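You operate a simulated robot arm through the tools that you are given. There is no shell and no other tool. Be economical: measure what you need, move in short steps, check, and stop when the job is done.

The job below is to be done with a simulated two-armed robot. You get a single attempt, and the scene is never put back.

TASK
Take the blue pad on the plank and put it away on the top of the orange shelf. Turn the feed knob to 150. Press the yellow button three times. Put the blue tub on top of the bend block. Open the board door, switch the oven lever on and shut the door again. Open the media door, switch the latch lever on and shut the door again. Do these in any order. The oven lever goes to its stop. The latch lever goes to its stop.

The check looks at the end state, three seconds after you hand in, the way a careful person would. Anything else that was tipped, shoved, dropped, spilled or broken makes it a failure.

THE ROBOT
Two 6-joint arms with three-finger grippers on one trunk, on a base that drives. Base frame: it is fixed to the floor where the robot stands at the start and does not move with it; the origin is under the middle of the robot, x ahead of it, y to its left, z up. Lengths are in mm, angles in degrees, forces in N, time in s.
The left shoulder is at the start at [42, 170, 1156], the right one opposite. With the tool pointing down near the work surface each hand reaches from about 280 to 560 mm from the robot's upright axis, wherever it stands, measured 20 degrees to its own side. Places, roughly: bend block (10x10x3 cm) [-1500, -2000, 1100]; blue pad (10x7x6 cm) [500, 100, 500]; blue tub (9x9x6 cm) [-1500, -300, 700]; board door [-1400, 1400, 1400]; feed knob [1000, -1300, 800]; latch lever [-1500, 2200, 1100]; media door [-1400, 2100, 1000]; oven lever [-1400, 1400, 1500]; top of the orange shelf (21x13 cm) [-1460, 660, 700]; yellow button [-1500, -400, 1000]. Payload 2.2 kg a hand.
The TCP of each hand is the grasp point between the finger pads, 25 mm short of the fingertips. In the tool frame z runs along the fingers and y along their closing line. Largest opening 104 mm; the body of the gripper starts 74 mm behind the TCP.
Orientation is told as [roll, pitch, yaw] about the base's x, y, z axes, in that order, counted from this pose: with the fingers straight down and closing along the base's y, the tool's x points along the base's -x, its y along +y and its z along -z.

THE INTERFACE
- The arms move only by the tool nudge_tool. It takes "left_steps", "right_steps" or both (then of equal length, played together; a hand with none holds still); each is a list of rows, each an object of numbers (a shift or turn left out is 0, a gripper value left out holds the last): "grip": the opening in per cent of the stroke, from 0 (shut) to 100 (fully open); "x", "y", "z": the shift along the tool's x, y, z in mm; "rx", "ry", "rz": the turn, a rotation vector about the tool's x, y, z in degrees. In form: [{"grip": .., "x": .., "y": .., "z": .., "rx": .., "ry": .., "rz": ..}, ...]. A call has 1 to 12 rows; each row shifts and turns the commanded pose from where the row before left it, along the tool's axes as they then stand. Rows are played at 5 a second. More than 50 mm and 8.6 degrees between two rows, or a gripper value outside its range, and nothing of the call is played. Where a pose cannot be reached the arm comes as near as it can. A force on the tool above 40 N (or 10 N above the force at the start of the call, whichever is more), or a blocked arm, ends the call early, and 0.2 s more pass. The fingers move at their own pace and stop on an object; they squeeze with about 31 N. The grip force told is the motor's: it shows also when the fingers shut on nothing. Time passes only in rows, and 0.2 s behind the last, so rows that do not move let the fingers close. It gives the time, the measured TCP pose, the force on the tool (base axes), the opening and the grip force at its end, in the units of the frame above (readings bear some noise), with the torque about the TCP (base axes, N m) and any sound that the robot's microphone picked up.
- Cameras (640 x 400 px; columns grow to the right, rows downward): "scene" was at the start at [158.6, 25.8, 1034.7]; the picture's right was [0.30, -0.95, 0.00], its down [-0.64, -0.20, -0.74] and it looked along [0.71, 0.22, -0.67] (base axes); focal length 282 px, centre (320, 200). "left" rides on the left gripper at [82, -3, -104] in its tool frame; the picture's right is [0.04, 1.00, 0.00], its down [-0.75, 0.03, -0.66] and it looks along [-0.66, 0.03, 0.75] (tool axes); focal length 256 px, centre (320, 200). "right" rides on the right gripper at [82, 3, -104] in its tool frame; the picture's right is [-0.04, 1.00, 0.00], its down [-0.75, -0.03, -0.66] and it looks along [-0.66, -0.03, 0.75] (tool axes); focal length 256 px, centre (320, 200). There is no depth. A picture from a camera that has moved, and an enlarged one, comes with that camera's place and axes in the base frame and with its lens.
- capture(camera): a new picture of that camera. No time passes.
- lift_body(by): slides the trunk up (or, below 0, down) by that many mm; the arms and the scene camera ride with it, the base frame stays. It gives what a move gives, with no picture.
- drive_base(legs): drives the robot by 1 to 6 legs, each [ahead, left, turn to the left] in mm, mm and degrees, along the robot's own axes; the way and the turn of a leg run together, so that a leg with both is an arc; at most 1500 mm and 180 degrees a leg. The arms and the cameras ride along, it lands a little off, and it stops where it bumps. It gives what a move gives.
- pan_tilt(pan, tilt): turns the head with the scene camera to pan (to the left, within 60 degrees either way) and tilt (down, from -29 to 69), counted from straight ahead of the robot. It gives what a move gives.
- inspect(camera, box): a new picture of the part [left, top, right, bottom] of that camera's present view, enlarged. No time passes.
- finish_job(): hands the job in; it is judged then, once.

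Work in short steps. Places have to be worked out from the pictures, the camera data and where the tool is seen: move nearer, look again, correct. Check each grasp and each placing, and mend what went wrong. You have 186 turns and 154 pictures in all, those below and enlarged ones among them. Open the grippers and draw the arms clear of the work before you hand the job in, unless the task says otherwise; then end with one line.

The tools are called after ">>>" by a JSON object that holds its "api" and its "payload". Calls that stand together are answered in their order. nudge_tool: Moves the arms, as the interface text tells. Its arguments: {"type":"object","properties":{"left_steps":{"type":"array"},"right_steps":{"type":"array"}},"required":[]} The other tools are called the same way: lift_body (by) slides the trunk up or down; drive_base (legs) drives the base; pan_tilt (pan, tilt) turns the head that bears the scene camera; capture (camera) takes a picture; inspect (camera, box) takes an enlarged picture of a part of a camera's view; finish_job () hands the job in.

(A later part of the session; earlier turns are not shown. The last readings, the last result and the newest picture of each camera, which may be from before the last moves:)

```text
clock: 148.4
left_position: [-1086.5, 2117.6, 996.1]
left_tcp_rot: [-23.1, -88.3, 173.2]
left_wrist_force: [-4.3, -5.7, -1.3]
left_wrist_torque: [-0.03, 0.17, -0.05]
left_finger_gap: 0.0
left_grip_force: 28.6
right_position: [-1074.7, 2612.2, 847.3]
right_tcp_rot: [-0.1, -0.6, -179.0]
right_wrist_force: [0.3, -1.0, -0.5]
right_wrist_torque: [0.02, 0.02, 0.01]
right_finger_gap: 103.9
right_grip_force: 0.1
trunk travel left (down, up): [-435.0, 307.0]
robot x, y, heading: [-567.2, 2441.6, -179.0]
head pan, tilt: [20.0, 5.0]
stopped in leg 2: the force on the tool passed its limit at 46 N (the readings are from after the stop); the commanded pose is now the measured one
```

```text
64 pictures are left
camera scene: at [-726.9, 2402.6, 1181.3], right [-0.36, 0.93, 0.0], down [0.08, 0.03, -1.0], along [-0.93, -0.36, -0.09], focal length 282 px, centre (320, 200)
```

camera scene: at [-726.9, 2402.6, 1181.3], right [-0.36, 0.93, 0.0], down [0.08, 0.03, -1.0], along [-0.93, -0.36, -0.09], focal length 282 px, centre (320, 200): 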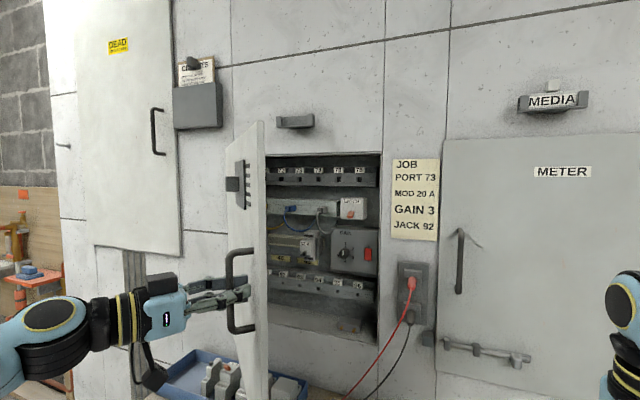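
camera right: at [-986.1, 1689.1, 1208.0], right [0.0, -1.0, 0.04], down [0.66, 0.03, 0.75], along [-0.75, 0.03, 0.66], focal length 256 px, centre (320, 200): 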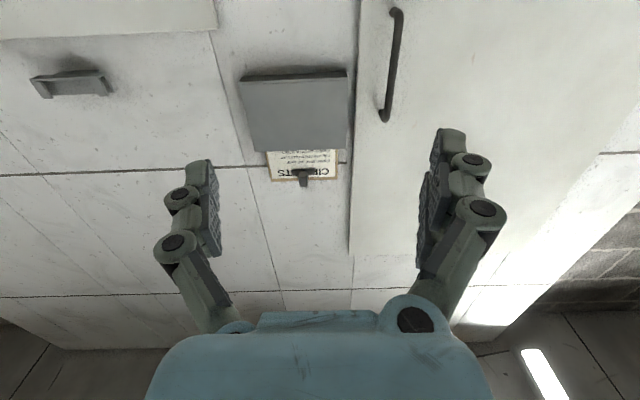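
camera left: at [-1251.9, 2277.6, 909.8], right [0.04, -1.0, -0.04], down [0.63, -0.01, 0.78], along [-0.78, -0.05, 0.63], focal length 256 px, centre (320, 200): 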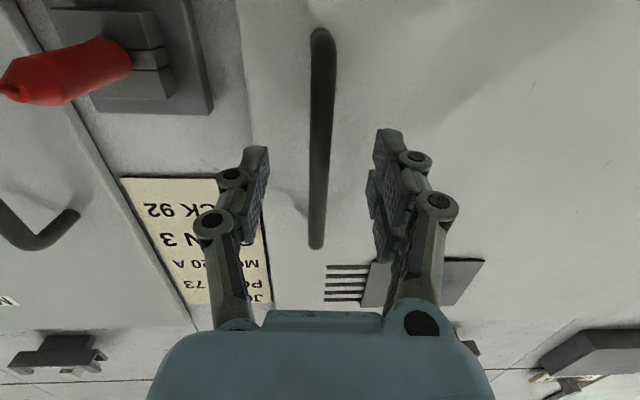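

The door is at about 45°. Continuing with smaller chords.

>>> {"api": "nudge_tool", "payload": {"left_steps": [{"rx": 6}, {"rx": 6}, {}]}}

>>> {"api": "drive_base", "payload": {"legs": [[-26, 32, 0], [-22, 34, 0], [-20, 37, 0], [-17, 40, 0]]}}

>>> {"api": "capture", "payload": {"camera": "scene"}}

```text
clock: 149.2
left_position: [-1087.3, 2120.7, 996.7]
left_tcp_rot: [-33.7, -88.2, 171.7]
left_wrist_force: [-0.2, -1.7, 0.1]
left_wrist_torque: [-0.01, 0.01, -0.01]
left_finger_gap: 0.0
left_grip_force: 28.5
right_position: [-1076.6, 2613.5, 845.3]
right_tcp_rot: [-0.1, -0.4, -179.0]
right_wrist_force: [0.1, 0.1, -0.5]
right_wrist_torque: [0.0, 0.0, 0.01]
right_finger_gap: 103.9
right_grip_force: 0.0
trunk travel left (down, up): [-435.0, 307.0]
robot x, y, heading: [-568.3, 2436.8, -178.9]
head pan, tilt: [20.0, 5.0]
```

```text
clock: 151.1
left_position: [-1023.9, 2018.5, 995.8]
left_tcp_rot: [-25.7, -88.4, 164.4]
left_wrist_force: [-5.8, -2.0, -2.0]
left_wrist_torque: [-0.04, 0.06, 0.01]
left_finger_gap: 0.0
left_grip_force: 28.2
right_position: [-1008.0, 2514.5, 845.2]
right_tcp_rot: [-0.1, -0.6, -179.2]
right_wrist_force: [0.0, 0.6, -0.1]
right_wrist_torque: [-0.01, -0.03, 0.01]
right_finger_gap: 104.1
right_grip_force: 0.1
trunk travel left (down, up): [-435.0, 307.0]
robot x, y, heading: [-505.4, 2339.5, -179.1]
head pan, tilt: [20.0, 5.0]
stopped in leg 3: the force on the tool passed its limit at 41 N (the readings are from after the stop); the commanded pose is now the measured one
```

```text
63 pictures are left
camera scene: at [-661.0, 2305.4, 1181.2], right [-0.36, 0.93, 0.0], down [0.08, 0.03, -1.0], along [-0.93, -0.36, -0.09], focal length 282 px, centre (320, 200)
```

scene: 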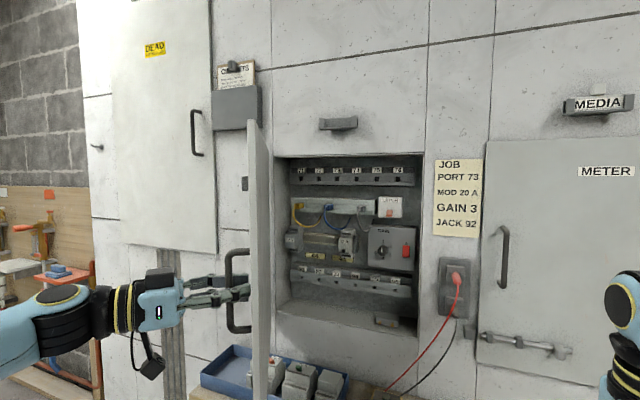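

The door is at about 60°, enough clearance for an approach from the right. I'll release the bar and withdraw along the hand's axis.

>>> {"api": "nudge_tool", "payload": {"left_steps": [{"grip": 80}, {}, {}, {}]}}

>>> {"api": "drive_base", "payload": {"legs": [[-95, 80, 0], [-120, 0, 0]]}}

>>> {"api": "capture", "payload": {"camera": "scene"}}

```text
clock: 152.1
left_position: [-1022.8, 2020.4, 997.0]
left_tcp_rot: [-26.2, -88.6, 164.9]
left_wrist_force: [0.3, -0.5, 0.2]
left_wrist_torque: [-0.02, -0.03, -0.01]
left_finger_gap: 83.0
left_grip_force: 0.1
right_position: [-1008.5, 2514.6, 846.9]
right_tcp_rot: [-0.1, -0.5, -179.1]
right_wrist_force: [0.7, 0.4, 0.6]
right_wrist_torque: [0.01, 0.0, -0.02]
right_finger_gap: 104.0
right_grip_force: 0.0
trunk travel left (down, up): [-435.0, 307.0]
robot x, y, heading: [-500.3, 2339.3, -179.0]
head pan, tilt: [20.0, 5.0]
```

```text
clock: 154.2
left_position: [-804.9, 1943.6, 997.6]
left_tcp_rot: [-25.3, -88.5, 163.9]
left_wrist_force: [0.2, -0.4, 0.0]
left_wrist_torque: [-0.01, 0.0, 0.02]
left_finger_gap: 83.3
left_grip_force: 0.0
right_position: [-790.7, 2439.0, 847.3]
right_tcp_rot: [0.0, -0.6, -179.0]
right_wrist_force: [0.4, 0.3, 0.1]
right_wrist_torque: [-0.02, 0.03, -0.03]
right_finger_gap: 103.9
right_grip_force: 0.1
trunk travel left (down, up): [-435.0, 307.0]
robot x, y, heading: [-286.5, 2266.8, -178.9]
head pan, tilt: [20.0, 5.0]
```

```text
62 pictures are left
camera scene: at [-441.8, 2229.4, 1181.6], right [-0.36, 0.93, 0.0], down [0.08, 0.03, -1.0], along [-0.93, -0.36, -0.09], focal length 282 px, centre (320, 200)
```

scene: 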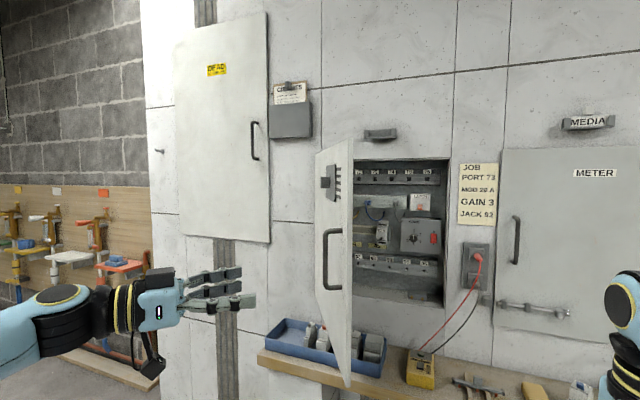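

The door is free. I'll straighten the left hand, close its fingers, shift right so it faces the latch, and zoom in.

>>> {"api": "drive_base", "payload": {"legs": [[0, -230, 0]]}}

>>> {"api": "nudge_tool", "payload": {"left_steps": [{"rx": -8, "grip": 0, "z": 20}, {"rx": -8, "z": 20}, {"rx": -8, "z": 20}, {"rx": -8}, {"rx": -8}, {"rx": -4}, {}]}}

>>> {"api": "pan_tilt", "payload": {"pan": 10, "tilt": 5}}

>>> {"api": "capture", "payload": {"camera": "scene"}}

>>> {"api": "capture", "payload": {"camera": "left"}}

```text
clock: 155.9
left_position: [-808.1, 2174.4, 997.5]
left_tcp_rot: [-24.0, -88.5, 162.7]
left_wrist_force: [-0.1, 0.5, -0.2]
left_wrist_torque: [-0.07, 0.0, 0.02]
left_finger_gap: 83.0
left_grip_force: 0.0
right_position: [-797.2, 2670.0, 846.0]
right_tcp_rot: [0.0, -0.5, -179.0]
right_wrist_force: [0.4, 0.2, -1.1]
right_wrist_torque: [-0.01, -0.01, 0.01]
right_finger_gap: 104.2
right_grip_force: 0.1
trunk travel left (down, up): [-435.0, 307.0]
robot x, y, heading: [-290.0, 2491.9, -178.8]
head pan, tilt: [20.0, 5.0]
```

```text
clock: 157.5
left_position: [-858.7, 2206.5, 994.5]
left_tcp_rot: [16.7, -88.6, 166.1]
left_wrist_force: [-0.8, 0.6, 0.0]
left_wrist_torque: [0.01, -0.01, 0.01]
left_finger_gap: 0.0
left_grip_force: 28.3
right_position: [-797.1, 2668.6, 846.8]
right_tcp_rot: [0.0, -0.4, -179.0]
right_wrist_force: [-0.1, -0.2, 0.5]
right_wrist_torque: [0.0, 0.0, 0.02]
right_finger_gap: 104.1
right_grip_force: 0.0
trunk travel left (down, up): [-435.0, 307.0]
robot x, y, heading: [-291.7, 2497.7, -178.7]
head pan, tilt: [20.0, 5.0]
```

```text
clock: 158.3
left_position: [-857.7, 2205.8, 996.0]
left_tcp_rot: [18.0, -88.5, 164.6]
left_wrist_force: [0.1, 0.6, -0.4]
left_wrist_torque: [-0.03, 0.02, -0.02]
left_finger_gap: 0.2
left_grip_force: 28.4
right_position: [-796.3, 2668.2, 847.0]
right_tcp_rot: [-0.1, -0.5, -179.0]
right_wrist_force: [-0.1, 0.9, 0.4]
right_wrist_torque: [0.0, -0.01, 0.03]
right_finger_gap: 103.9
right_grip_force: 0.0
trunk travel left (down, up): [-435.0, 307.0]
robot x, y, heading: [-288.1, 2489.8, -179.0]
head pan, tilt: [10.0, 5.0]
```

```text
61 pictures are left
camera scene: at [-451.8, 2475.7, 1181.3], right [-0.19, 0.98, 0.0], down [0.09, 0.02, -1.0], along [-0.98, -0.19, -0.09], focal length 282 px, centre (320, 200)
```

scene: 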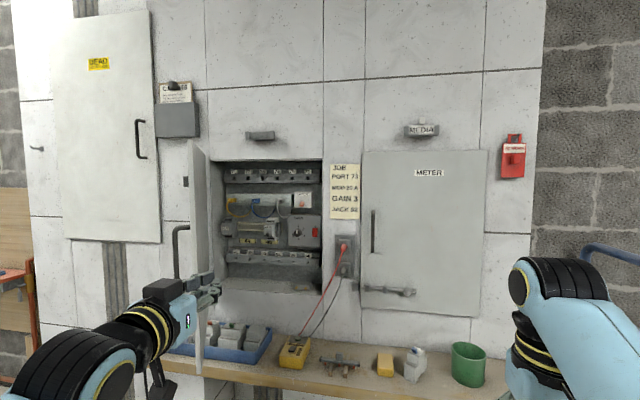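

```text
60 pictures are left
camera left: at [-753.5, 2214.1, 916.5], right [0.05, -1.0, -0.03], down [0.64, 0.01, 0.77], along [-0.77, -0.06, 0.64], focal length 256 px, centre (320, 200)
```

left: 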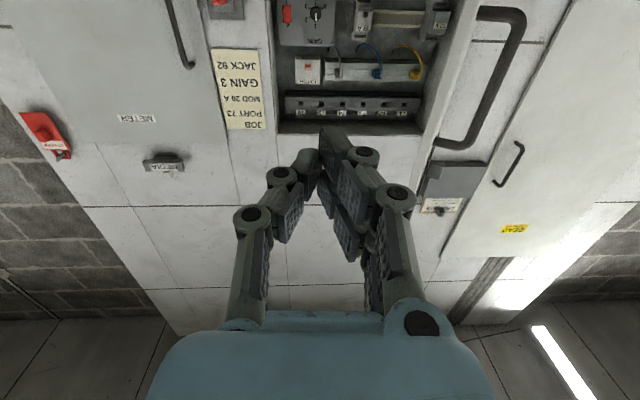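

>>> {"api": "inspect", "payload": {"camera": "scene", "box": [265, 170, 345, 270]}}

>>> {"api": "inspect", "payload": {"camera": "left", "box": [270, 0, 430, 125]}}

```text
4.00 times, centred on (305, 220) of scene
camera zoom: at [-451.8, 2475.7, 1181.3], right [-0.19, 0.98, 0.0], down [0.09, 0.02, -1.0], along [-0.98, -0.19, -0.09], focal length 1126 px, centre (380, 120)
```

zoom: 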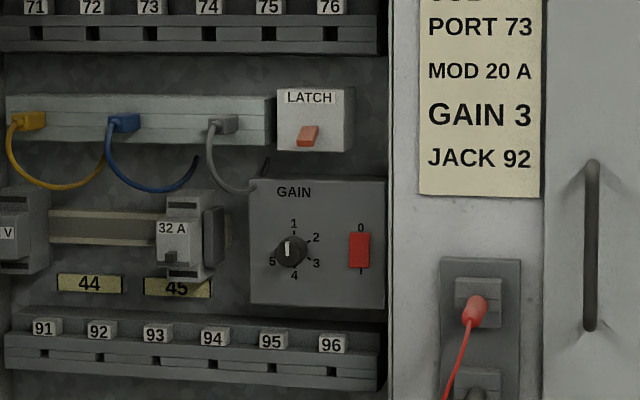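

```text
3.20 times, centred on (350, 62) of left
camera zoom: at [-753.5, 2214.1, 916.5], right [0.05, -1.0, -0.03], down [0.64, 0.01, 0.77], along [-0.77, -0.06, 0.64], focal length 819 px, centre (224, 640)
```

zoom: 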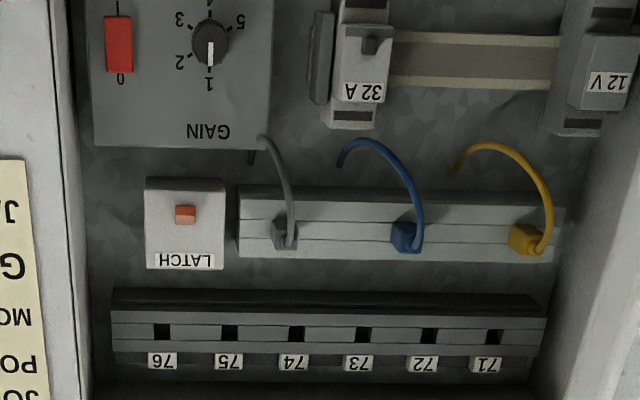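

The LATCH lever (pointing down) is at about [-1496,2202,1073], with the GAIN box's top below it near z≈1030. I'll pull the right hand back, raise the left hand to z≈1043, and drive in.

>>> {"api": "nudge_tool", "payload": {"left_steps": [{"x": -24, "y": 2}, {"x": -24, "y": 2}, {}, {}], "right_steps": [{"x": 25}, {"x": 25}, {"x": 25}, {"x": 25}]}}

>>> {"api": "drive_base", "payload": {"legs": [[400, 0, 0]]}}

>>> {"api": "capture", "payload": {"camera": "scene"}}

>>> {"api": "capture", "payload": {"camera": "left"}}

```text
clock: 159.5
left_position: [-860.7, 2202.7, 1044.4]
left_tcp_rot: [19.0, -88.5, 163.7]
left_wrist_force: [-0.2, 1.2, 0.2]
left_wrist_torque: [0.01, -0.05, 0.01]
left_finger_gap: 0.0
left_grip_force: 28.7
right_position: [-713.3, 2696.2, 820.2]
right_tcp_rot: [-3.9, -1.7, -179.5]
right_wrist_force: [-0.4, 0.3, -0.2]
right_wrist_torque: [-0.02, 0.02, 0.03]
right_finger_gap: 103.7
right_grip_force: 0.1
right hand out of reach, approached as far as the arm can: row 1, 2, 3, 4
trunk travel left (down, up): [-435.0, 307.0]
robot x, y, heading: [-293.8, 2494.8, -179.2]
head pan, tilt: [10.0, 5.0]
stopped in row 4 (right hand): the arm was blocked; the commanded pose is now the measured one
```

```text
clock: 161.9
left_position: [-1259.5, 2201.6, 1044.7]
left_tcp_rot: [17.9, -88.3, 164.6]
left_wrist_force: [-0.3, 0.7, -0.5]
left_wrist_torque: [0.01, -0.02, 0.03]
left_finger_gap: 0.0
left_grip_force: 28.1
right_position: [-1109.3, 2692.7, 819.6]
right_tcp_rot: [-4.0, -1.8, -179.8]
right_wrist_force: [0.1, 0.0, -0.6]
right_wrist_torque: [-0.03, 0.01, -0.02]
right_finger_gap: 104.1
right_grip_force: 0.0
trunk travel left (down, up): [-435.0, 307.0]
robot x, y, heading: [-687.4, 2491.0, -179.2]
head pan, tilt: [10.0, 5.0]
```

```text
57 pictures are left
camera scene: at [-849.3, 2470.9, 1181.2], right [-0.19, 0.98, 0.0], down [0.09, 0.02, -1.0], along [-0.98, -0.18, -0.09], focal length 282 px, centre (320, 200)
```

scene: 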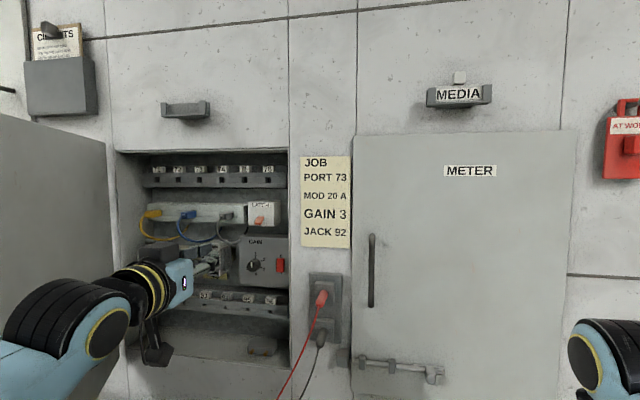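

```text
56 pictures are left
camera left: at [-1154.1, 2207.5, 964.7], right [0.04, -1.0, -0.03], down [0.64, 0.0, 0.77], along [-0.77, -0.05, 0.64], focal length 256 px, centre (320, 200)
```

left: 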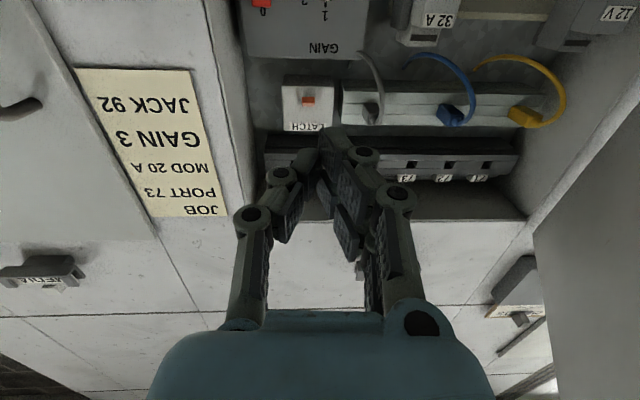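

Aligned, with the lever tip near y≈2206, z≈1077. I'll drive in 120 and then extend the arm while checking.

>>> {"api": "drive_base", "payload": {"legs": [[120, 0, 0]]}}

>>> {"api": "nudge_tool", "payload": {"left_steps": [{"y": -4, "x": -3}, {"z": 20}, {"z": 20}, {"z": 15}, {}]}}

>>> {"api": "inspect", "payload": {"camera": "scene", "box": [150, 180, 310, 300]}}

>>> {"api": "inspect", "payload": {"camera": "left", "box": [220, 60, 420, 185]}}

```text
clock: 163.2
left_position: [-1381.1, 2199.3, 1043.6]
left_tcp_rot: [17.4, -88.4, 164.9]
left_wrist_force: [-0.6, 0.2, -0.1]
left_wrist_torque: [0.01, 0.02, 0.0]
left_finger_gap: 0.1
left_grip_force: 28.4
right_position: [-1229.9, 2691.9, 820.8]
right_tcp_rot: [-3.9, -1.6, -180.0]
right_wrist_force: [0.1, -0.2, -0.8]
right_wrist_torque: [-0.03, -0.04, -0.03]
right_finger_gap: 104.2
right_grip_force: 0.0
trunk travel left (down, up): [-435.0, 307.0]
robot x, y, heading: [-809.1, 2488.5, -179.3]
head pan, tilt: [10.0, 5.0]
```

```text
clock: 164.4
left_position: [-1436.6, 2202.2, 1046.4]
left_tcp_rot: [17.5, -88.4, 164.7]
left_wrist_force: [-0.6, -0.2, 0.3]
left_wrist_torque: [-0.05, -0.01, 0.01]
left_finger_gap: 0.4
left_grip_force: 28.4
right_position: [-1228.2, 2691.3, 820.2]
right_tcp_rot: [-4.0, -1.7, -179.9]
right_wrist_force: [0.8, -0.3, 0.1]
right_wrist_torque: [-0.03, 0.0, -0.01]
right_finger_gap: 104.1
right_grip_force: 0.1
trunk travel left (down, up): [-435.0, 307.0]
robot x, y, heading: [-808.8, 2485.2, -179.4]
head pan, tilt: [10.0, 5.0]
```

```text
3.33 times, centred on (230, 240) of scene
camera zoom: at [-969.2, 2469.7, 1181.4], right [-0.18, 0.98, 0.0], down [0.09, 0.02, -1.0], along [-0.98, -0.18, -0.09], focal length 938 px, centre (620, 67)
```

zoom: 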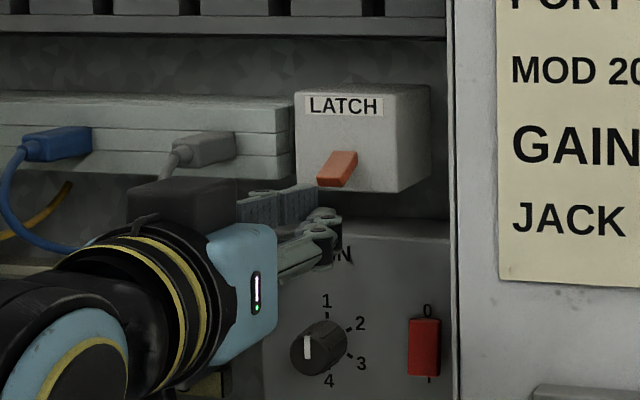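

```text
3.20 times, centred on (320, 122) of left
camera zoom: at [-1330.1, 2208.6, 966.6], right [0.04, -1.0, -0.03], down [0.64, 0.0, 0.77], along [-0.77, -0.05, 0.64], focal length 819 px, centre (320, 448)
```

zoom: 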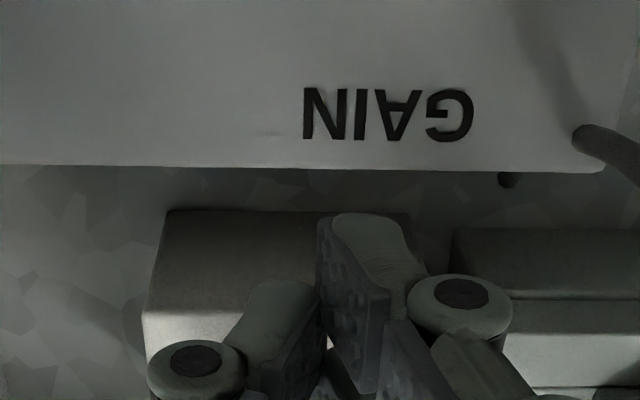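

The fingertip fits in the gap below the LATCH lever. I'll shift 5 mm to the right and go forward 38 mm.

>>> {"api": "nudge_tool", "payload": {"left_steps": [{"y": -5}, {"z": 13}, {"z": 13}, {"z": 12}, {}]}}

>>> {"api": "inspect", "payload": {"camera": "scene", "box": [150, 180, 310, 300]}}

```text
clock: 165.0
left_position: [-1441.6, 2206.7, 1045.8]
left_tcp_rot: [18.1, -88.5, 164.1]
left_wrist_force: [18.2, 3.4, 0.0]
left_wrist_torque: [-0.06, 0.35, 0.07]
left_finger_gap: 0.0
left_grip_force: 28.2
right_position: [-1227.5, 2692.1, 820.8]
right_tcp_rot: [-4.1, -1.8, -179.8]
right_wrist_force: [-0.3, 0.7, 0.3]
right_wrist_torque: [-0.02, -0.01, 0.01]
right_finger_gap: 104.0
right_grip_force: 0.0
trunk travel left (down, up): [-435.0, 307.0]
robot x, y, heading: [-806.7, 2485.9, -179.3]
head pan, tilt: [10.0, 5.0]
stopped in row 2 (left hand): the force on the tool passed its limit at 42 N (the readings are from after the stop); the commanded pose is now the measured one
```

```text
3.33 times, centred on (230, 240) of scene
camera zoom: at [-967.1, 2470.0, 1181.6], right [-0.19, 0.98, 0.0], down [0.08, 0.02, -1.0], along [-0.98, -0.19, -0.09], focal length 938 px, centre (620, 67)
```

zoom: 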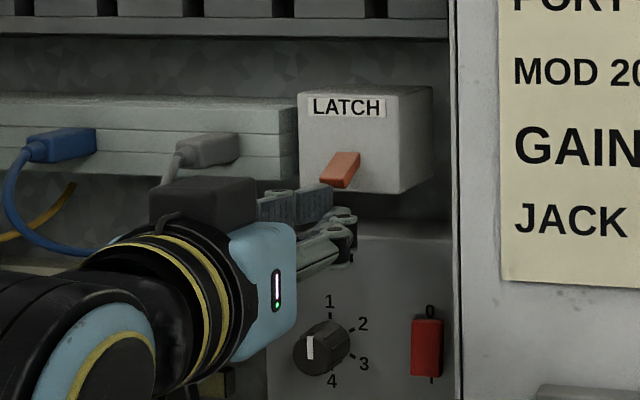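

The tip touched the GAIN box front (top ≈1035). Re-solving, the lever tip is at about [-1470,2208,1072], so only a shallow insertion is needed: back off 4, up 5, forward to TCP x≈-1457.

>>> {"api": "nudge_tool", "payload": {"left_steps": [{"z": -5}, {"x": -5}, {"z": 8}, {"z": 6}, {"z": 6}, {}]}}

>>> {"api": "inspect", "payload": {"camera": "scene", "box": [150, 180, 310, 300]}}

```text
clock: 165.8
left_position: [-1439.7, 2206.0, 1048.6]
left_tcp_rot: [14.2, -88.1, 168.3]
left_wrist_force: [24.5, 3.9, 0.1]
left_wrist_torque: [-0.1, 0.55, 0.09]
left_finger_gap: 0.2
left_grip_force: 28.0
right_position: [-1225.4, 2690.6, 820.4]
right_tcp_rot: [-4.0, -1.8, -179.8]
right_wrist_force: [0.4, 0.4, 0.7]
right_wrist_torque: [-0.02, 0.02, 0.02]
right_finger_gap: 103.9
right_grip_force: 0.0
trunk travel left (down, up): [-435.0, 307.0]
robot x, y, heading: [-806.1, 2489.8, -179.1]
head pan, tilt: [10.0, 5.0]
stopped in row 4 (left hand): the force on the tool passed its limit at 48 N (the readings are from after the stop); the commanded pose is now the measured one
```

```text
3.33 times, centred on (230, 240) of scene
camera zoom: at [-964.3, 2470.3, 1181.9], right [-0.19, 0.98, 0.0], down [0.08, 0.02, -1.0], along [-0.98, -0.19, -0.08], focal length 938 px, centre (620, 67)
```

zoom: 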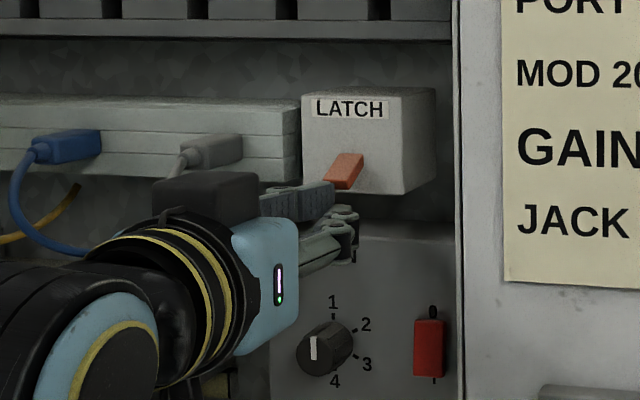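

The torque shows the contact is about 20 mm above the TCP, so the finger top is meeting the lever's end and the GAIN front is farther back (~-1496). I'll back off, drop to z≈1028, go forward to a tip x≈-1482, then look.

>>> {"api": "nudge_tool", "payload": {"left_steps": [{"z": -8}, {"x": 10}, {"x": 10}, {"z": 10}, {"z": 8}, {"z": 7}, {}]}}

>>> {"api": "inspect", "payload": {"camera": "scene", "box": [150, 180, 310, 300]}}

```text
clock: 167.4
left_position: [-1460.4, 2205.4, 1025.6]
left_tcp_rot: [11.3, -88.0, 171.1]
left_wrist_force: [-0.4, -0.8, -0.5]
left_wrist_torque: [0.03, -0.02, 0.01]
left_finger_gap: 0.1
left_grip_force: 28.0
right_position: [-1227.9, 2691.5, 819.9]
right_tcp_rot: [-4.0, -1.6, -179.8]
right_wrist_force: [0.1, 0.3, 0.3]
right_wrist_torque: [0.03, -0.01, 0.01]
right_finger_gap: 103.8
right_grip_force: 0.1
trunk travel left (down, up): [-435.0, 307.0]
robot x, y, heading: [-805.2, 2489.1, -179.3]
head pan, tilt: [10.0, 5.0]
```

```text
3.33 times, centred on (230, 240) of scene
camera zoom: at [-968.3, 2469.5, 1181.3], right [-0.19, 0.98, 0.0], down [0.09, 0.02, -1.0], along [-0.98, -0.19, -0.09], focal length 938 px, centre (620, 67)
```

zoom: 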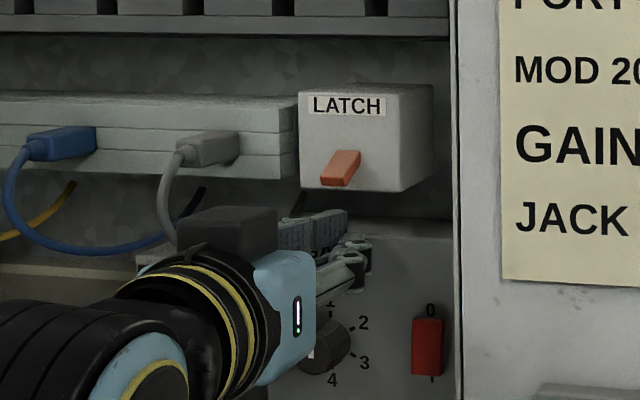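

It's in cleanly, under the lever. I'll retreat 9 mm so the tip stays in front of the module, then push up in 5 mm rows.

>>> {"api": "nudge_tool", "payload": {"left_steps": [{"z": -9}, {"x": -8}, {"x": -6}, {"x": -5}, {"x": -5}, {"x": -5}, {"x": -5}, {"x": -5}, {"x": -5}, {"x": -5}, {}]}}

>>> {"api": "inspect", "payload": {"camera": "scene", "box": [150, 180, 310, 300]}}

```text
clock: 169.7
left_position: [-1452.9, 2205.9, 1064.8]
left_tcp_rot: [5.3, -86.7, 177.1]
left_wrist_force: [2.3, 0.7, -5.2]
left_wrist_torque: [0.01, -0.1, -0.02]
left_finger_gap: 0.0
left_grip_force: 28.8
right_position: [-1227.1, 2691.3, 820.0]
right_tcp_rot: [-4.0, -1.7, -179.9]
right_wrist_force: [0.3, 0.1, -0.1]
right_wrist_torque: [0.01, -0.02, -0.02]
right_finger_gap: 104.0
right_grip_force: 0.0
trunk travel left (down, up): [-435.0, 307.0]
robot x, y, heading: [-804.2, 2486.4, -179.4]
head pan, tilt: [10.0, 5.0]
stopped in row 11 (left hand): the force on the tool passed its limit at 42 N (the readings are from after the stop); the commanded pose is now the measured one
```

```text
3.33 times, centred on (230, 240) of scene
camera zoom: at [-968.3, 2469.5, 1181.5], right [-0.19, 0.98, 0.0], down [0.09, 0.02, -1.0], along [-0.98, -0.19, -0.09], focal length 938 px, centre (620, 67)
```

zoom: 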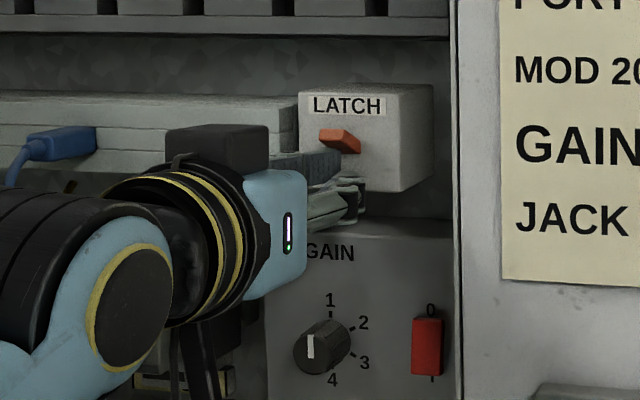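

The lever swung up and hit resistance. To be sure it's at its stop, I'll retreat 6 mm and push up once more.

>>> {"api": "nudge_tool", "payload": {"left_steps": [{"x": 5}, {"z": -6}, {"x": -5}, {"x": -4}, {"x": -4}, {"x": -4}, {"x": -4}, {}]}}

>>> {"api": "inspect", "payload": {"camera": "scene", "box": [150, 180, 310, 300]}}

```text
clock: 171.1
left_position: [-1446.0, 2206.0, 1067.4]
left_tcp_rot: [2.6, -85.5, 179.6]
left_wrist_force: [2.7, 0.3, -6.2]
left_wrist_torque: [0.05, -0.09, -0.01]
left_finger_gap: 0.0
left_grip_force: 28.4
right_position: [-1227.8, 2691.9, 820.6]
right_tcp_rot: [-4.1, -1.7, -179.7]
right_wrist_force: [0.3, -0.4, 0.9]
right_wrist_torque: [0.03, -0.01, 0.04]
right_finger_gap: 104.0
right_grip_force: 0.0
trunk travel left (down, up): [-435.0, 307.0]
robot x, y, heading: [-802.5, 2488.3, -179.4]
head pan, tilt: [10.0, 5.0]
stopped in row 7 (left hand): the force on the tool passed its limit at 44 N (the readings are from after the stop); the commanded pose is now the measured one
```

```text
3.33 times, centred on (230, 240) of scene
camera zoom: at [-967.9, 2469.6, 1181.5], right [-0.19, 0.98, 0.0], down [0.09, 0.02, -1.0], along [-0.98, -0.19, -0.09], focal length 938 px, centre (620, 67)
```

zoom: 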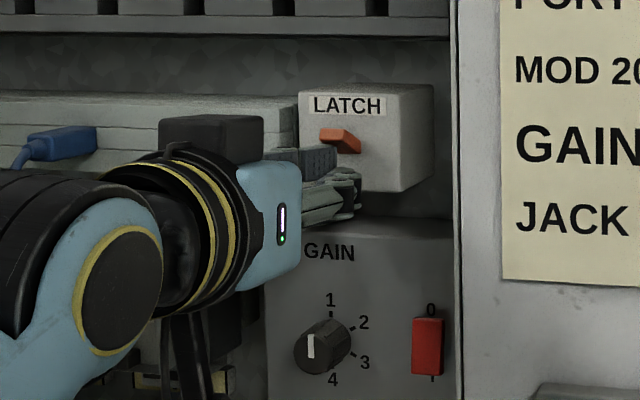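

The LATCH lever is at its stop. I'll drop off it, back straight out, raise the trunk so the hand passes above the door's handle and plate, and go round to the door's outer face.

>>> {"api": "nudge_tool", "payload": {"left_steps": [{"x": 10}, {"x": 8}, {"z": -30}, {"z": -30}, {}]}}

>>> {"api": "inspect", "payload": {"camera": "scene", "box": [150, 180, 310, 300]}}

>>> {"api": "drive_base", "payload": {"legs": [[-440, 0, 0]]}}

>>> {"api": "lift_body", "payload": {"by": 185}}

>>> {"api": "drive_base", "payload": {"legs": [[0, 335, 0]]}}

>>> {"api": "capture", "payload": {"camera": "scene"}}

```text
clock: 172.3
left_position: [-1384.2, 2208.3, 1056.3]
left_tcp_rot: [2.8, -85.6, 179.7]
left_wrist_force: [-0.5, 0.7, 0.5]
left_wrist_torque: [0.02, -0.03, -0.02]
left_finger_gap: 0.0
left_grip_force: 28.3
right_position: [-1227.4, 2691.9, 819.8]
right_tcp_rot: [-4.0, -1.7, -179.7]
right_wrist_force: [0.1, 0.1, -0.4]
right_wrist_torque: [0.0, 0.0, 0.01]
right_finger_gap: 103.8
right_grip_force: 0.0
trunk travel left (down, up): [-435.0, 307.0]
robot x, y, heading: [-808.9, 2487.1, -179.1]
head pan, tilt: [10.0, 5.0]
```

```text
3.33 times, centred on (230, 240) of scene
camera zoom: at [-967.9, 2469.8, 1181.3], right [-0.19, 0.98, 0.0], down [0.09, 0.02, -1.0], along [-0.98, -0.19, -0.09], focal length 938 px, centre (620, 67)
```

zoom: 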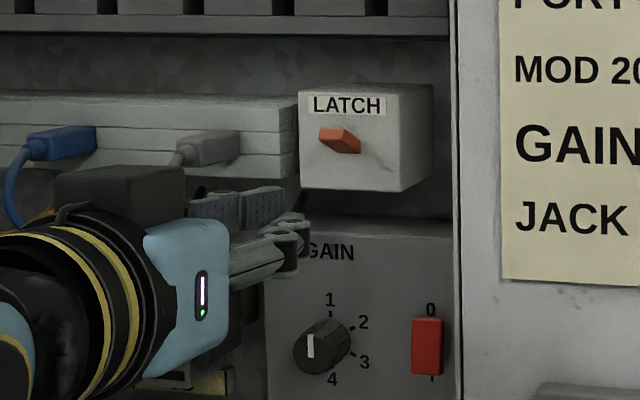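

```text
clock: 175.0
left_position: [-945.5, 2216.8, 1055.4]
left_tcp_rot: [2.9, -85.8, 179.3]
left_wrist_force: [0.6, 0.2, 0.0]
left_wrist_torque: [-0.02, 0.02, -0.01]
left_finger_gap: 0.1
left_grip_force: 28.8
right_position: [-786.8, 2697.0, 819.6]
right_tcp_rot: [-4.0, -1.8, 179.9]
right_wrist_force: [0.4, 0.0, 0.2]
right_wrist_torque: [-0.01, 0.04, -0.03]
right_finger_gap: 103.9
right_grip_force: 0.1
trunk travel left (down, up): [-435.0, 307.0]
robot x, y, heading: [-368.5, 2490.8, -179.4]
head pan, tilt: [10.0, 5.0]
```

```text
clock: 177.0
left_position: [-946.0, 2216.1, 1240.7]
left_tcp_rot: [2.8, -85.6, 179.4]
left_wrist_force: [0.4, -0.4, 0.3]
left_wrist_torque: [-0.02, 0.03, -0.01]
left_finger_gap: 0.0
left_grip_force: 28.7
right_position: [-787.3, 2697.9, 1005.2]
right_tcp_rot: [-4.0, -1.7, 179.9]
right_wrist_force: [-1.1, -0.6, -0.4]
right_wrist_torque: [0.01, 0.0, 0.02]
right_finger_gap: 103.8
right_grip_force: 0.1
trunk travel left (down, up): [-620.0, 122.0]
robot x, y, heading: [-365.5, 2493.3, -179.3]
head pan, tilt: [10.0, 5.0]
```

```text
clock: 179.2
left_position: [-942.7, 1878.9, 1240.4]
left_tcp_rot: [2.1, -85.9, 180.0]
left_wrist_force: [0.2, 0.2, 0.2]
left_wrist_torque: [0.0, 0.0, -0.04]
left_finger_gap: 0.0
left_grip_force: 28.1
right_position: [-784.3, 2361.8, 1005.0]
right_tcp_rot: [-4.1, -1.7, -180.0]
right_wrist_force: [0.5, -0.5, 0.4]
right_wrist_torque: [0.03, 0.0, 0.03]
right_finger_gap: 103.9
right_grip_force: 0.0
trunk travel left (down, up): [-620.0, 122.0]
robot x, y, heading: [-360.7, 2155.9, -179.3]
head pan, tilt: [10.0, 5.0]
```

```text
47 pictures are left
camera scene: at [-521.4, 2138.6, 1368.8], right [-0.18, 0.98, 0.0], down [0.09, 0.02, -1.0], along [-0.98, -0.18, -0.09], focal length 282 px, centre (320, 200)
```

scene: 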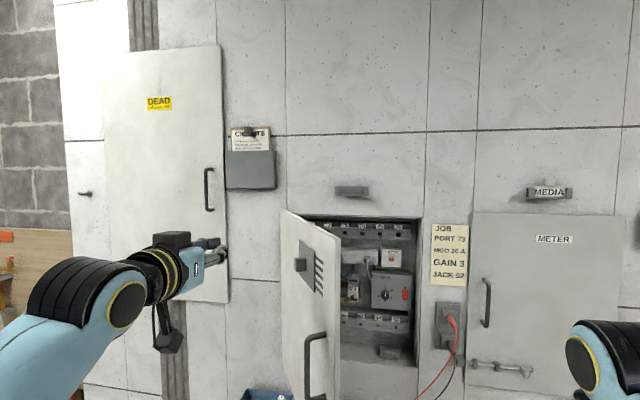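

The LATCH lever shows up and the media door sits at about 58°. I'll sweep it closed on an arc, forward and right.

>>> {"api": "drive_base", "payload": {"legs": [[110, 0, 0], [60, -150, 0], [110, -80, 0], [120, -15, 0]]}}

>>> {"api": "capture", "payload": {"camera": "scene"}}

```text
clock: 183.2
left_position: [-1345.6, 2119.7, 1241.5]
left_tcp_rot: [2.6, -85.7, 179.6]
left_wrist_force: [-0.6, -0.5, 0.0]
left_wrist_torque: [0.04, 0.0, 0.03]
left_finger_gap: 0.3
left_grip_force: 28.5
right_position: [-1187.2, 2602.7, 1004.3]
right_tcp_rot: [-4.1, -1.6, -180.0]
right_wrist_force: [-0.9, 0.6, -0.3]
right_wrist_torque: [-0.01, -0.06, -0.01]
right_finger_gap: 104.0
right_grip_force: 0.3
trunk travel left (down, up): [-620.0, 122.0]
robot x, y, heading: [-765.0, 2393.5, -179.5]
head pan, tilt: [10.0, 5.0]
```

```text
46 pictures are left
camera scene: at [-924.2, 2379.9, 1368.7], right [-0.18, 0.98, 0.0], down [0.09, 0.02, -1.0], along [-0.98, -0.18, -0.09], focal length 282 px, centre (320, 200)
```

scene: 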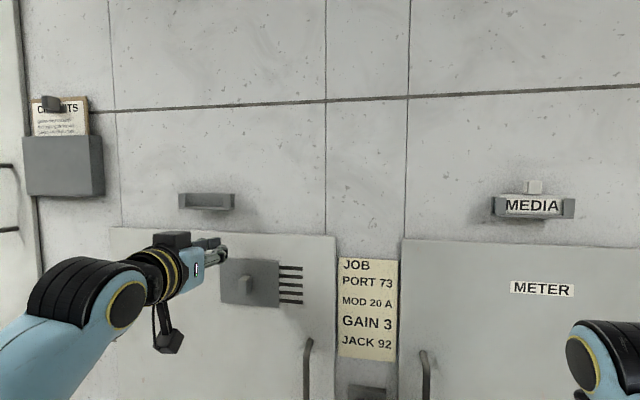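

It's nearly shut. I'll push gently with the arm until the stop.

>>> {"api": "nudge_tool", "payload": {"left_steps": [{"z": 15}, {"z": 12}, {"z": 8}, {"z": 7}, {"z": 6}, {"z": 6}, {"z": 6}, {"z": 6}, {}]}}

>>> {"api": "capture", "payload": {"camera": "scene"}}

```text
clock: 184.7
left_position: [-1391.0, 2117.3, 1237.4]
left_tcp_rot: [2.1, -85.8, -179.7]
left_wrist_force: [27.4, 4.5, 1.1]
left_wrist_torque: [-0.09, 0.53, 0.06]
left_finger_gap: 6.1
left_grip_force: 28.3
right_position: [-1181.4, 2602.7, 1006.9]
right_tcp_rot: [-4.0, -2.0, -179.8]
right_wrist_force: [1.1, 0.2, 0.2]
right_wrist_torque: [-0.03, 0.01, 0.04]
right_finger_gap: 103.8
right_grip_force: 0.1
trunk travel left (down, up): [-620.0, 122.0]
robot x, y, heading: [-765.0, 2399.5, -179.0]
head pan, tilt: [10.0, 5.0]
stopped in row 7 (left hand): the force on the tool passed its limit at 45 N (the readings are from after the stop); the commanded pose is now the measured one
```

```text
45 pictures are left
camera scene: at [-916.1, 2381.0, 1369.6], right [-0.19, 0.98, 0.0], down [0.08, 0.02, -1.0], along [-0.98, -0.19, -0.08], focal length 282 px, centre (320, 200)
```

scene: 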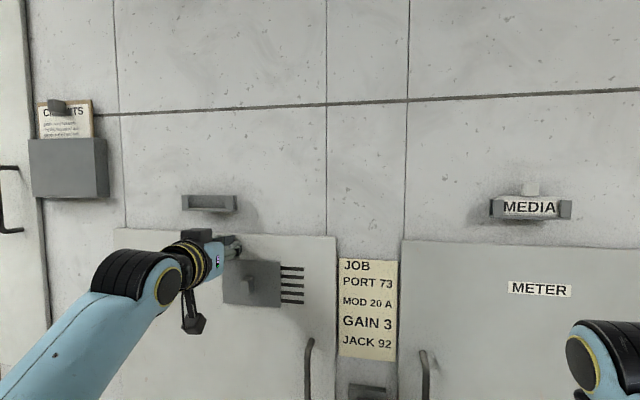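

Both doors are shut. Next I'll back away and drive along the wall toward the tub and the yellow button, then look.

>>> {"api": "drive_base", "payload": {"legs": [[-270, 0, 0], [0, 1450, 0], [0, 1150, 0]]}}

>>> {"api": "pan_tilt", "payload": {"pan": 15, "tilt": 20}}

>>> {"api": "capture", "payload": {"camera": "scene"}}

```text
clock: 198.9
left_position: [-1091.3, -478.7, 1234.1]
left_tcp_rot: [1.5, -85.4, -178.9]
left_wrist_force: [-0.7, -0.8, -0.9]
left_wrist_torque: [0.03, 0.02, -0.01]
left_finger_gap: 0.2
left_grip_force: 28.3
right_position: [-880.1, 7.3, 1004.7]
right_tcp_rot: [-4.2, -1.8, -179.6]
right_wrist_force: [0.3, -0.6, 0.0]
right_wrist_torque: [0.0, 0.0, 0.03]
right_finger_gap: 104.0
right_grip_force: 0.0
trunk travel left (down, up): [-620.0, 122.0]
robot x, y, heading: [-454.4, -197.8, -179.0]
head pan, tilt: [10.0, 5.0]
```

```text
clock: 199.7
left_position: [-1090.8, -478.0, 1234.8]
left_tcp_rot: [1.6, -85.4, -179.2]
left_wrist_force: [0.3, 0.3, 0.0]
left_wrist_torque: [0.0, -0.02, 0.04]
left_finger_gap: 0.1
left_grip_force: 28.5
right_position: [-880.1, 7.7, 1005.1]
right_tcp_rot: [-4.1, -1.6, -179.8]
right_wrist_force: [0.4, -0.4, 0.3]
right_wrist_torque: [-0.02, 0.0, 0.01]
right_finger_gap: 103.8
right_grip_force: 0.1
trunk travel left (down, up): [-620.0, 122.0]
robot x, y, heading: [-457.7, -196.5, -178.9]
head pan, tilt: [15.0, 20.0]
```

```text
44 pictures are left
camera scene: at [-615.9, -221.8, 1344.5], right [-0.27, 0.96, 0.0], down [0.33, 0.09, -0.94], along [-0.9, -0.26, -0.34], focal length 282 px, centre (320, 200)
```

scene: 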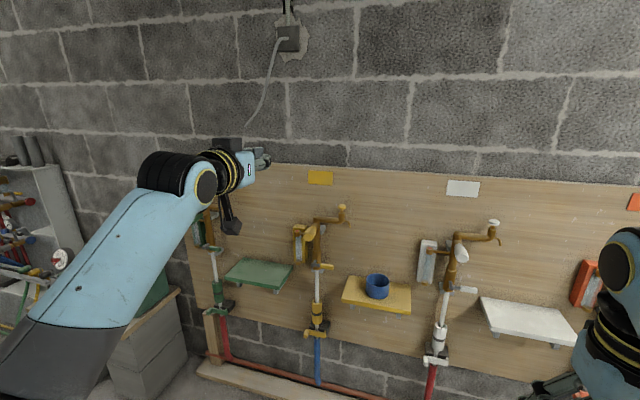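

I can see the yellow station with the tub. Zooming in to find the yellow button.

>>> {"api": "inspect", "payload": {"camera": "scene", "box": [270, 160, 430, 340]}}

```text
2.22 times, centred on (350, 250) of scene
camera zoom: at [-615.9, -221.8, 1344.5], right [-0.27, 0.96, 0.0], down [0.33, 0.09, -0.94], along [-0.9, -0.26, -0.34], focal length 626 px, centre (253, 89)
```

zoom: 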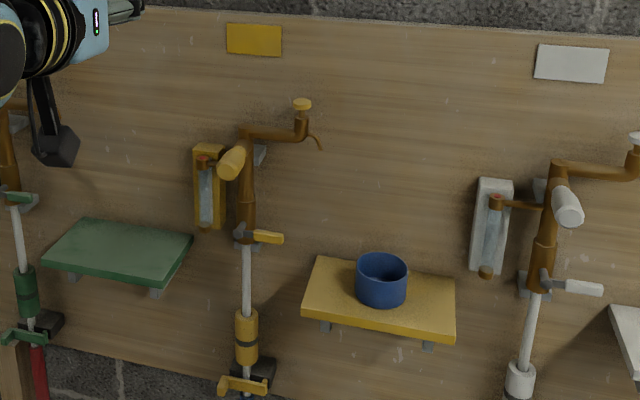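

The yellow cap on top of the tap arm, at about [-1480,-393,1003], matches the button. I'll bring the left hand back to fingers-down, and level and close the right hand for pressing.

>>> {"api": "nudge_tool", "payload": {"left_steps": [{"z": -7.4, "x": 30.8, "ry": 8.2}, {"z": -3, "x": 31.5, "ry": 8.2}, {"z": 1.4, "x": 31.6, "ry": 8.2}, {"z": 5.8, "x": 31, "ry": 8.2}, {"z": 10.6, "x": 29.8, "ry": 8.2}, {"z": 14.6, "x": 28, "ry": 8.2}, {"z": 18.4, "x": 25.7, "ry": 8.2}, {"z": 21.8, "x": 22.9, "ry": 8.2}, {"z": 24.8, "x": 19.7, "ry": 8.2}, {"z": 27.5, "x": 15.5, "ry": 8.2}, {"z": 29.5, "x": 11.6, "ry": 3.4}, {}], "right_steps": [{"x": -15, "grip": 0}, {"x": -15}, {"x": -15}, {"x": -15}, {"rx": -4, "ry": 1.7}, {}, {}, {}, {}, {}, {}, {}]}}

>>> {"api": "drive_base", "payload": {"legs": [[0, 395, 0], [250, 0, 0]]}}

>>> {"api": "pan_tilt", "payload": {"pan": -10, "tilt": 25}}

>>> {"api": "capture", "payload": {"camera": "scene"}}

>>> {"api": "capture", "payload": {"camera": "right"}}

```text
clock: 202.2
left_position: [-983.0, -475.6, 903.6]
left_tcp_rot: [0.1, 0.0, -177.6]
left_wrist_force: [-0.1, -0.8, 0.7]
left_wrist_torque: [0.0, 0.03, 0.04]
left_finger_gap: 0.2
left_grip_force: 28.6
right_position: [-939.9, 7.9, 1007.2]
right_tcp_rot: [0.0, 0.1, -179.7]
right_wrist_force: [-0.9, 0.4, 0.1]
right_wrist_torque: [-0.01, -0.02, -0.01]
right_finger_gap: 0.3
right_grip_force: 28.3
trunk travel left (down, up): [-620.0, 122.0]
robot x, y, heading: [-455.7, -193.6, -179.2]
head pan, tilt: [15.0, 20.0]
```

```text
clock: 206.2
left_position: [-1227.5, -875.4, 903.8]
left_tcp_rot: [0.0, 0.0, -177.4]
left_wrist_force: [0.0, 0.7, -0.2]
left_wrist_torque: [0.0, 0.01, 0.01]
left_finger_gap: 0.0
left_grip_force: 28.4
right_position: [-1185.8, -393.1, 1005.8]
right_tcp_rot: [0.0, 0.0, -179.6]
right_wrist_force: [-0.5, -0.1, -0.9]
right_wrist_torque: [0.04, -0.03, -0.03]
right_finger_gap: 0.0
right_grip_force: 28.6
trunk travel left (down, up): [-620.0, 122.0]
robot x, y, heading: [-703.5, -593.8, -178.8]
head pan, tilt: [15.0, 20.0]
```

```text
clock: 207.0
left_position: [-1227.9, -875.0, 904.7]
left_tcp_rot: [0.2, 0.0, -177.4]
left_wrist_force: [0.2, 0.2, -0.1]
left_wrist_torque: [0.0, 0.0, -0.01]
left_finger_gap: 0.0
left_grip_force: 28.1
right_position: [-1185.3, -394.0, 1007.4]
right_tcp_rot: [0.1, 0.0, -179.5]
right_wrist_force: [-0.3, -0.6, 0.2]
right_wrist_torque: [-0.02, 0.01, 0.02]
right_finger_gap: 0.0
right_grip_force: 28.1
trunk travel left (down, up): [-620.0, 122.0]
robot x, y, heading: [-703.6, -593.5, -178.8]
head pan, tilt: [-10.0, 25.0]
```

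```text
42 pictures are left
camera scene: at [-862.4, -581.9, 1336.4], right [0.16, 0.99, 0.0], down [0.42, -0.07, -0.91], along [-0.9, 0.14, -0.42], focal length 282 px, centre (320, 200)
```

scene: 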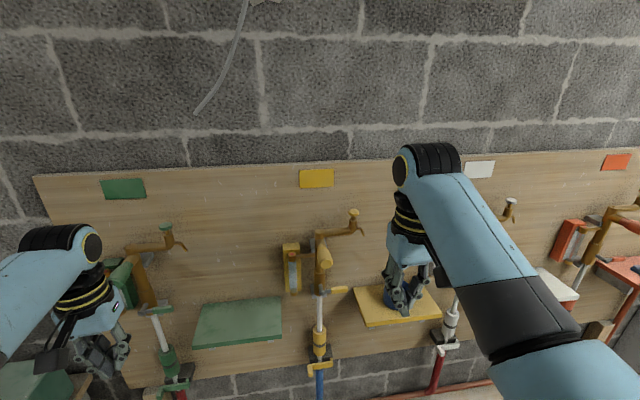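

```text
41 pictures are left
camera right: at [-1103.3, -397.0, 1111.0], right [-0.03, -1.0, 0.0], down [-0.75, 0.02, 0.66], along [-0.66, 0.02, -0.75], focal length 256 px, centre (320, 200)
```

right: 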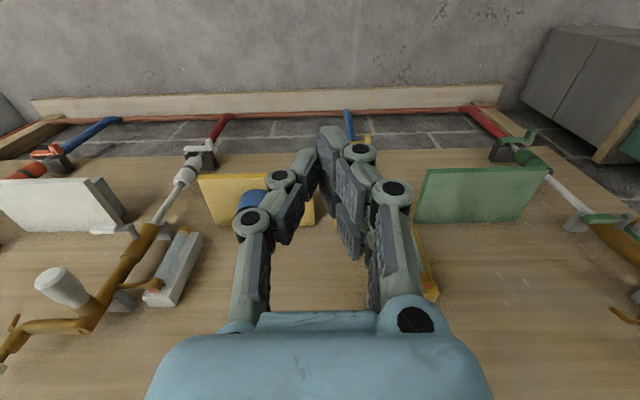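

Two views give the cap at about [-1490,-395,1003], close to the wall, so I'll tilt the hand 35° forward to keep the wrist clear, raise it, and approach.

>>> {"api": "lift_body", "payload": {"by": 50}}

>>> {"api": "nudge_tool", "payload": {"right_steps": [{"ry": -7}, {"ry": -7}, {"ry": -7}, {"ry": -7}, {"ry": -7}, {}]}}

>>> {"api": "drive_base", "payload": {"legs": [[210, 0, 0]]}}

>>> {"api": "capture", "payload": {"camera": "scene"}}

>>> {"api": "capture", "payload": {"camera": "right"}}

```text
clock: 208.0
left_position: [-1227.8, -874.5, 954.7]
left_tcp_rot: [0.1, -0.1, -177.4]
left_wrist_force: [0.0, 0.0, -0.1]
left_wrist_torque: [0.0, 0.02, 0.01]
left_finger_gap: 0.1
left_grip_force: 28.7
right_position: [-1185.2, -393.6, 1056.4]
right_tcp_rot: [0.0, 0.1, -179.6]
right_wrist_force: [0.5, -0.1, 0.2]
right_wrist_torque: [-0.01, 0.0, -0.01]
right_finger_gap: 0.0
right_grip_force: 28.1
trunk travel left (down, up): [-670.0, 72.0]
robot x, y, heading: [-701.3, -596.7, -178.8]
head pan, tilt: [-10.0, 25.0]
```

```text
clock: 209.4
left_position: [-1229.2, -875.3, 952.3]
left_tcp_rot: [0.1, 0.0, -177.3]
left_wrist_force: [-0.6, 0.4, 1.1]
left_wrist_torque: [-0.02, -0.04, 0.01]
left_finger_gap: 0.1
left_grip_force: 28.4
right_position: [-1186.4, -393.5, 1056.2]
right_tcp_rot: [0.0, -34.9, -179.7]
right_wrist_force: [0.1, -1.1, -0.5]
right_wrist_torque: [-0.04, 0.01, -0.02]
right_finger_gap: 0.0
right_grip_force: 28.2
trunk travel left (down, up): [-670.0, 72.0]
robot x, y, heading: [-698.6, -595.9, -179.0]
head pan, tilt: [-10.0, 25.0]
```

```text
clock: 211.0
left_position: [-1437.9, -880.2, 953.3]
left_tcp_rot: [0.1, 0.0, -177.3]
left_wrist_force: [-0.5, -0.1, 0.3]
left_wrist_torque: [0.0, -0.04, 0.0]
left_finger_gap: 0.0
left_grip_force: 28.4
right_position: [-1397.3, -398.1, 1056.6]
right_tcp_rot: [-0.1, -34.9, -179.4]
right_wrist_force: [-0.4, -0.1, 0.1]
right_wrist_torque: [0.0, -0.01, 0.01]
right_finger_gap: 0.0
right_grip_force: 28.3
trunk travel left (down, up): [-670.0, 72.0]
robot x, y, heading: [-909.8, -600.0, -179.1]
head pan, tilt: [-10.0, 25.0]
```

```text
40 pictures are left
camera scene: at [-1073.8, -586.2, 1386.4], right [0.15, 0.99, 0.0], down [0.42, -0.07, -0.91], along [-0.9, 0.14, -0.42], focal length 282 px, centre (320, 200)
```

scene: 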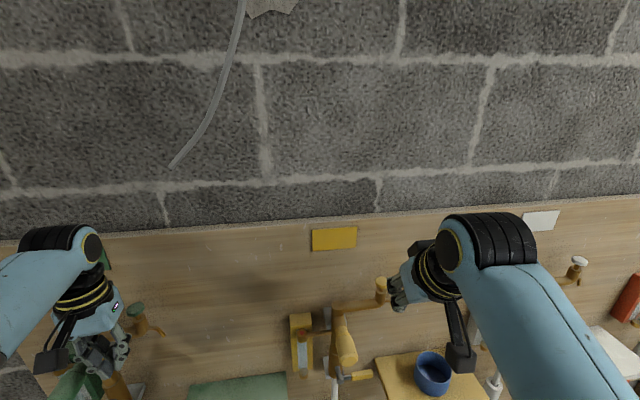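

```text
39 pictures are left
camera right: at [-1270.3, -401.5, 1095.1], right [-0.02, -1.0, 0.02], down [-0.24, 0.03, 0.97], along [-0.97, 0.02, -0.24], focal length 256 px, centre (320, 200)
```

right: 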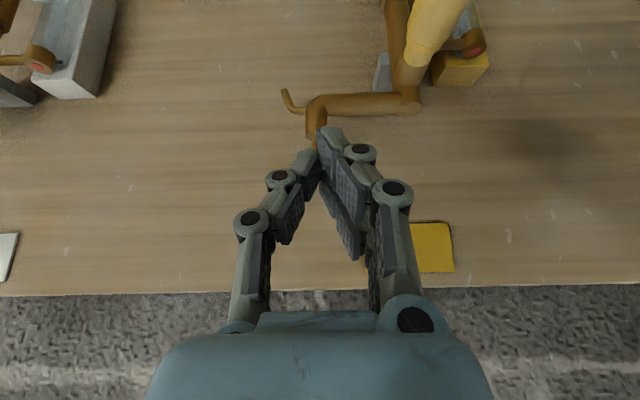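

The cap appears at [-1489,-399,1003]. I'll advance the right hand 78 mm horizontally so its tip is above the cap.

>>> {"api": "nudge_tool", "payload": {"right_steps": [{"z": 15, "x": -21.6}, {"z": 15, "x": -21.6}, {"z": 15, "x": -21.4}, {}]}}

>>> {"api": "inspect", "payload": {"camera": "scene", "box": [320, 220, 480, 340]}}

```text
clock: 212.0
left_position: [-1437.8, -879.7, 954.4]
left_tcp_rot: [0.1, -0.1, -177.3]
left_wrist_force: [0.3, 0.5, 0.1]
left_wrist_torque: [0.01, -0.02, -0.01]
left_finger_gap: 0.1
left_grip_force: 28.0
right_position: [-1475.1, -399.1, 1055.8]
right_tcp_rot: [0.0, -35.0, -179.5]
right_wrist_force: [0.4, 0.5, 0.2]
right_wrist_torque: [0.01, -0.01, -0.04]
right_finger_gap: 0.0
right_grip_force: 28.6
trunk travel left (down, up): [-670.0, 72.0]
robot x, y, heading: [-913.9, -601.7, -178.9]
head pan, tilt: [-10.0, 25.0]
```

```text
3.33 times, centred on (400, 280) of scene
camera zoom: at [-1072.3, -586.2, 1386.6], right [0.15, 0.99, 0.0], down [0.42, -0.07, -0.91], along [-0.9, 0.14, -0.42], focal length 938 px, centre (53, -67)
```

zoom: 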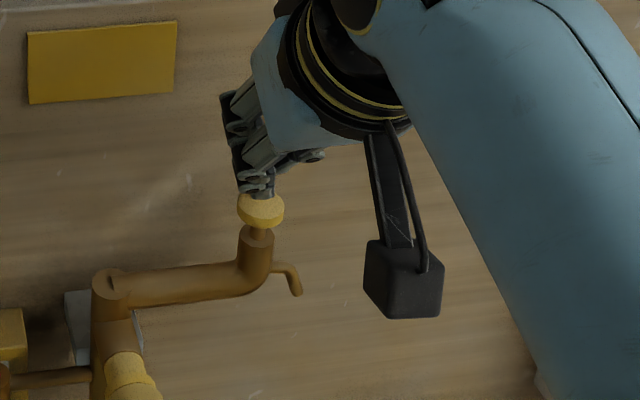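

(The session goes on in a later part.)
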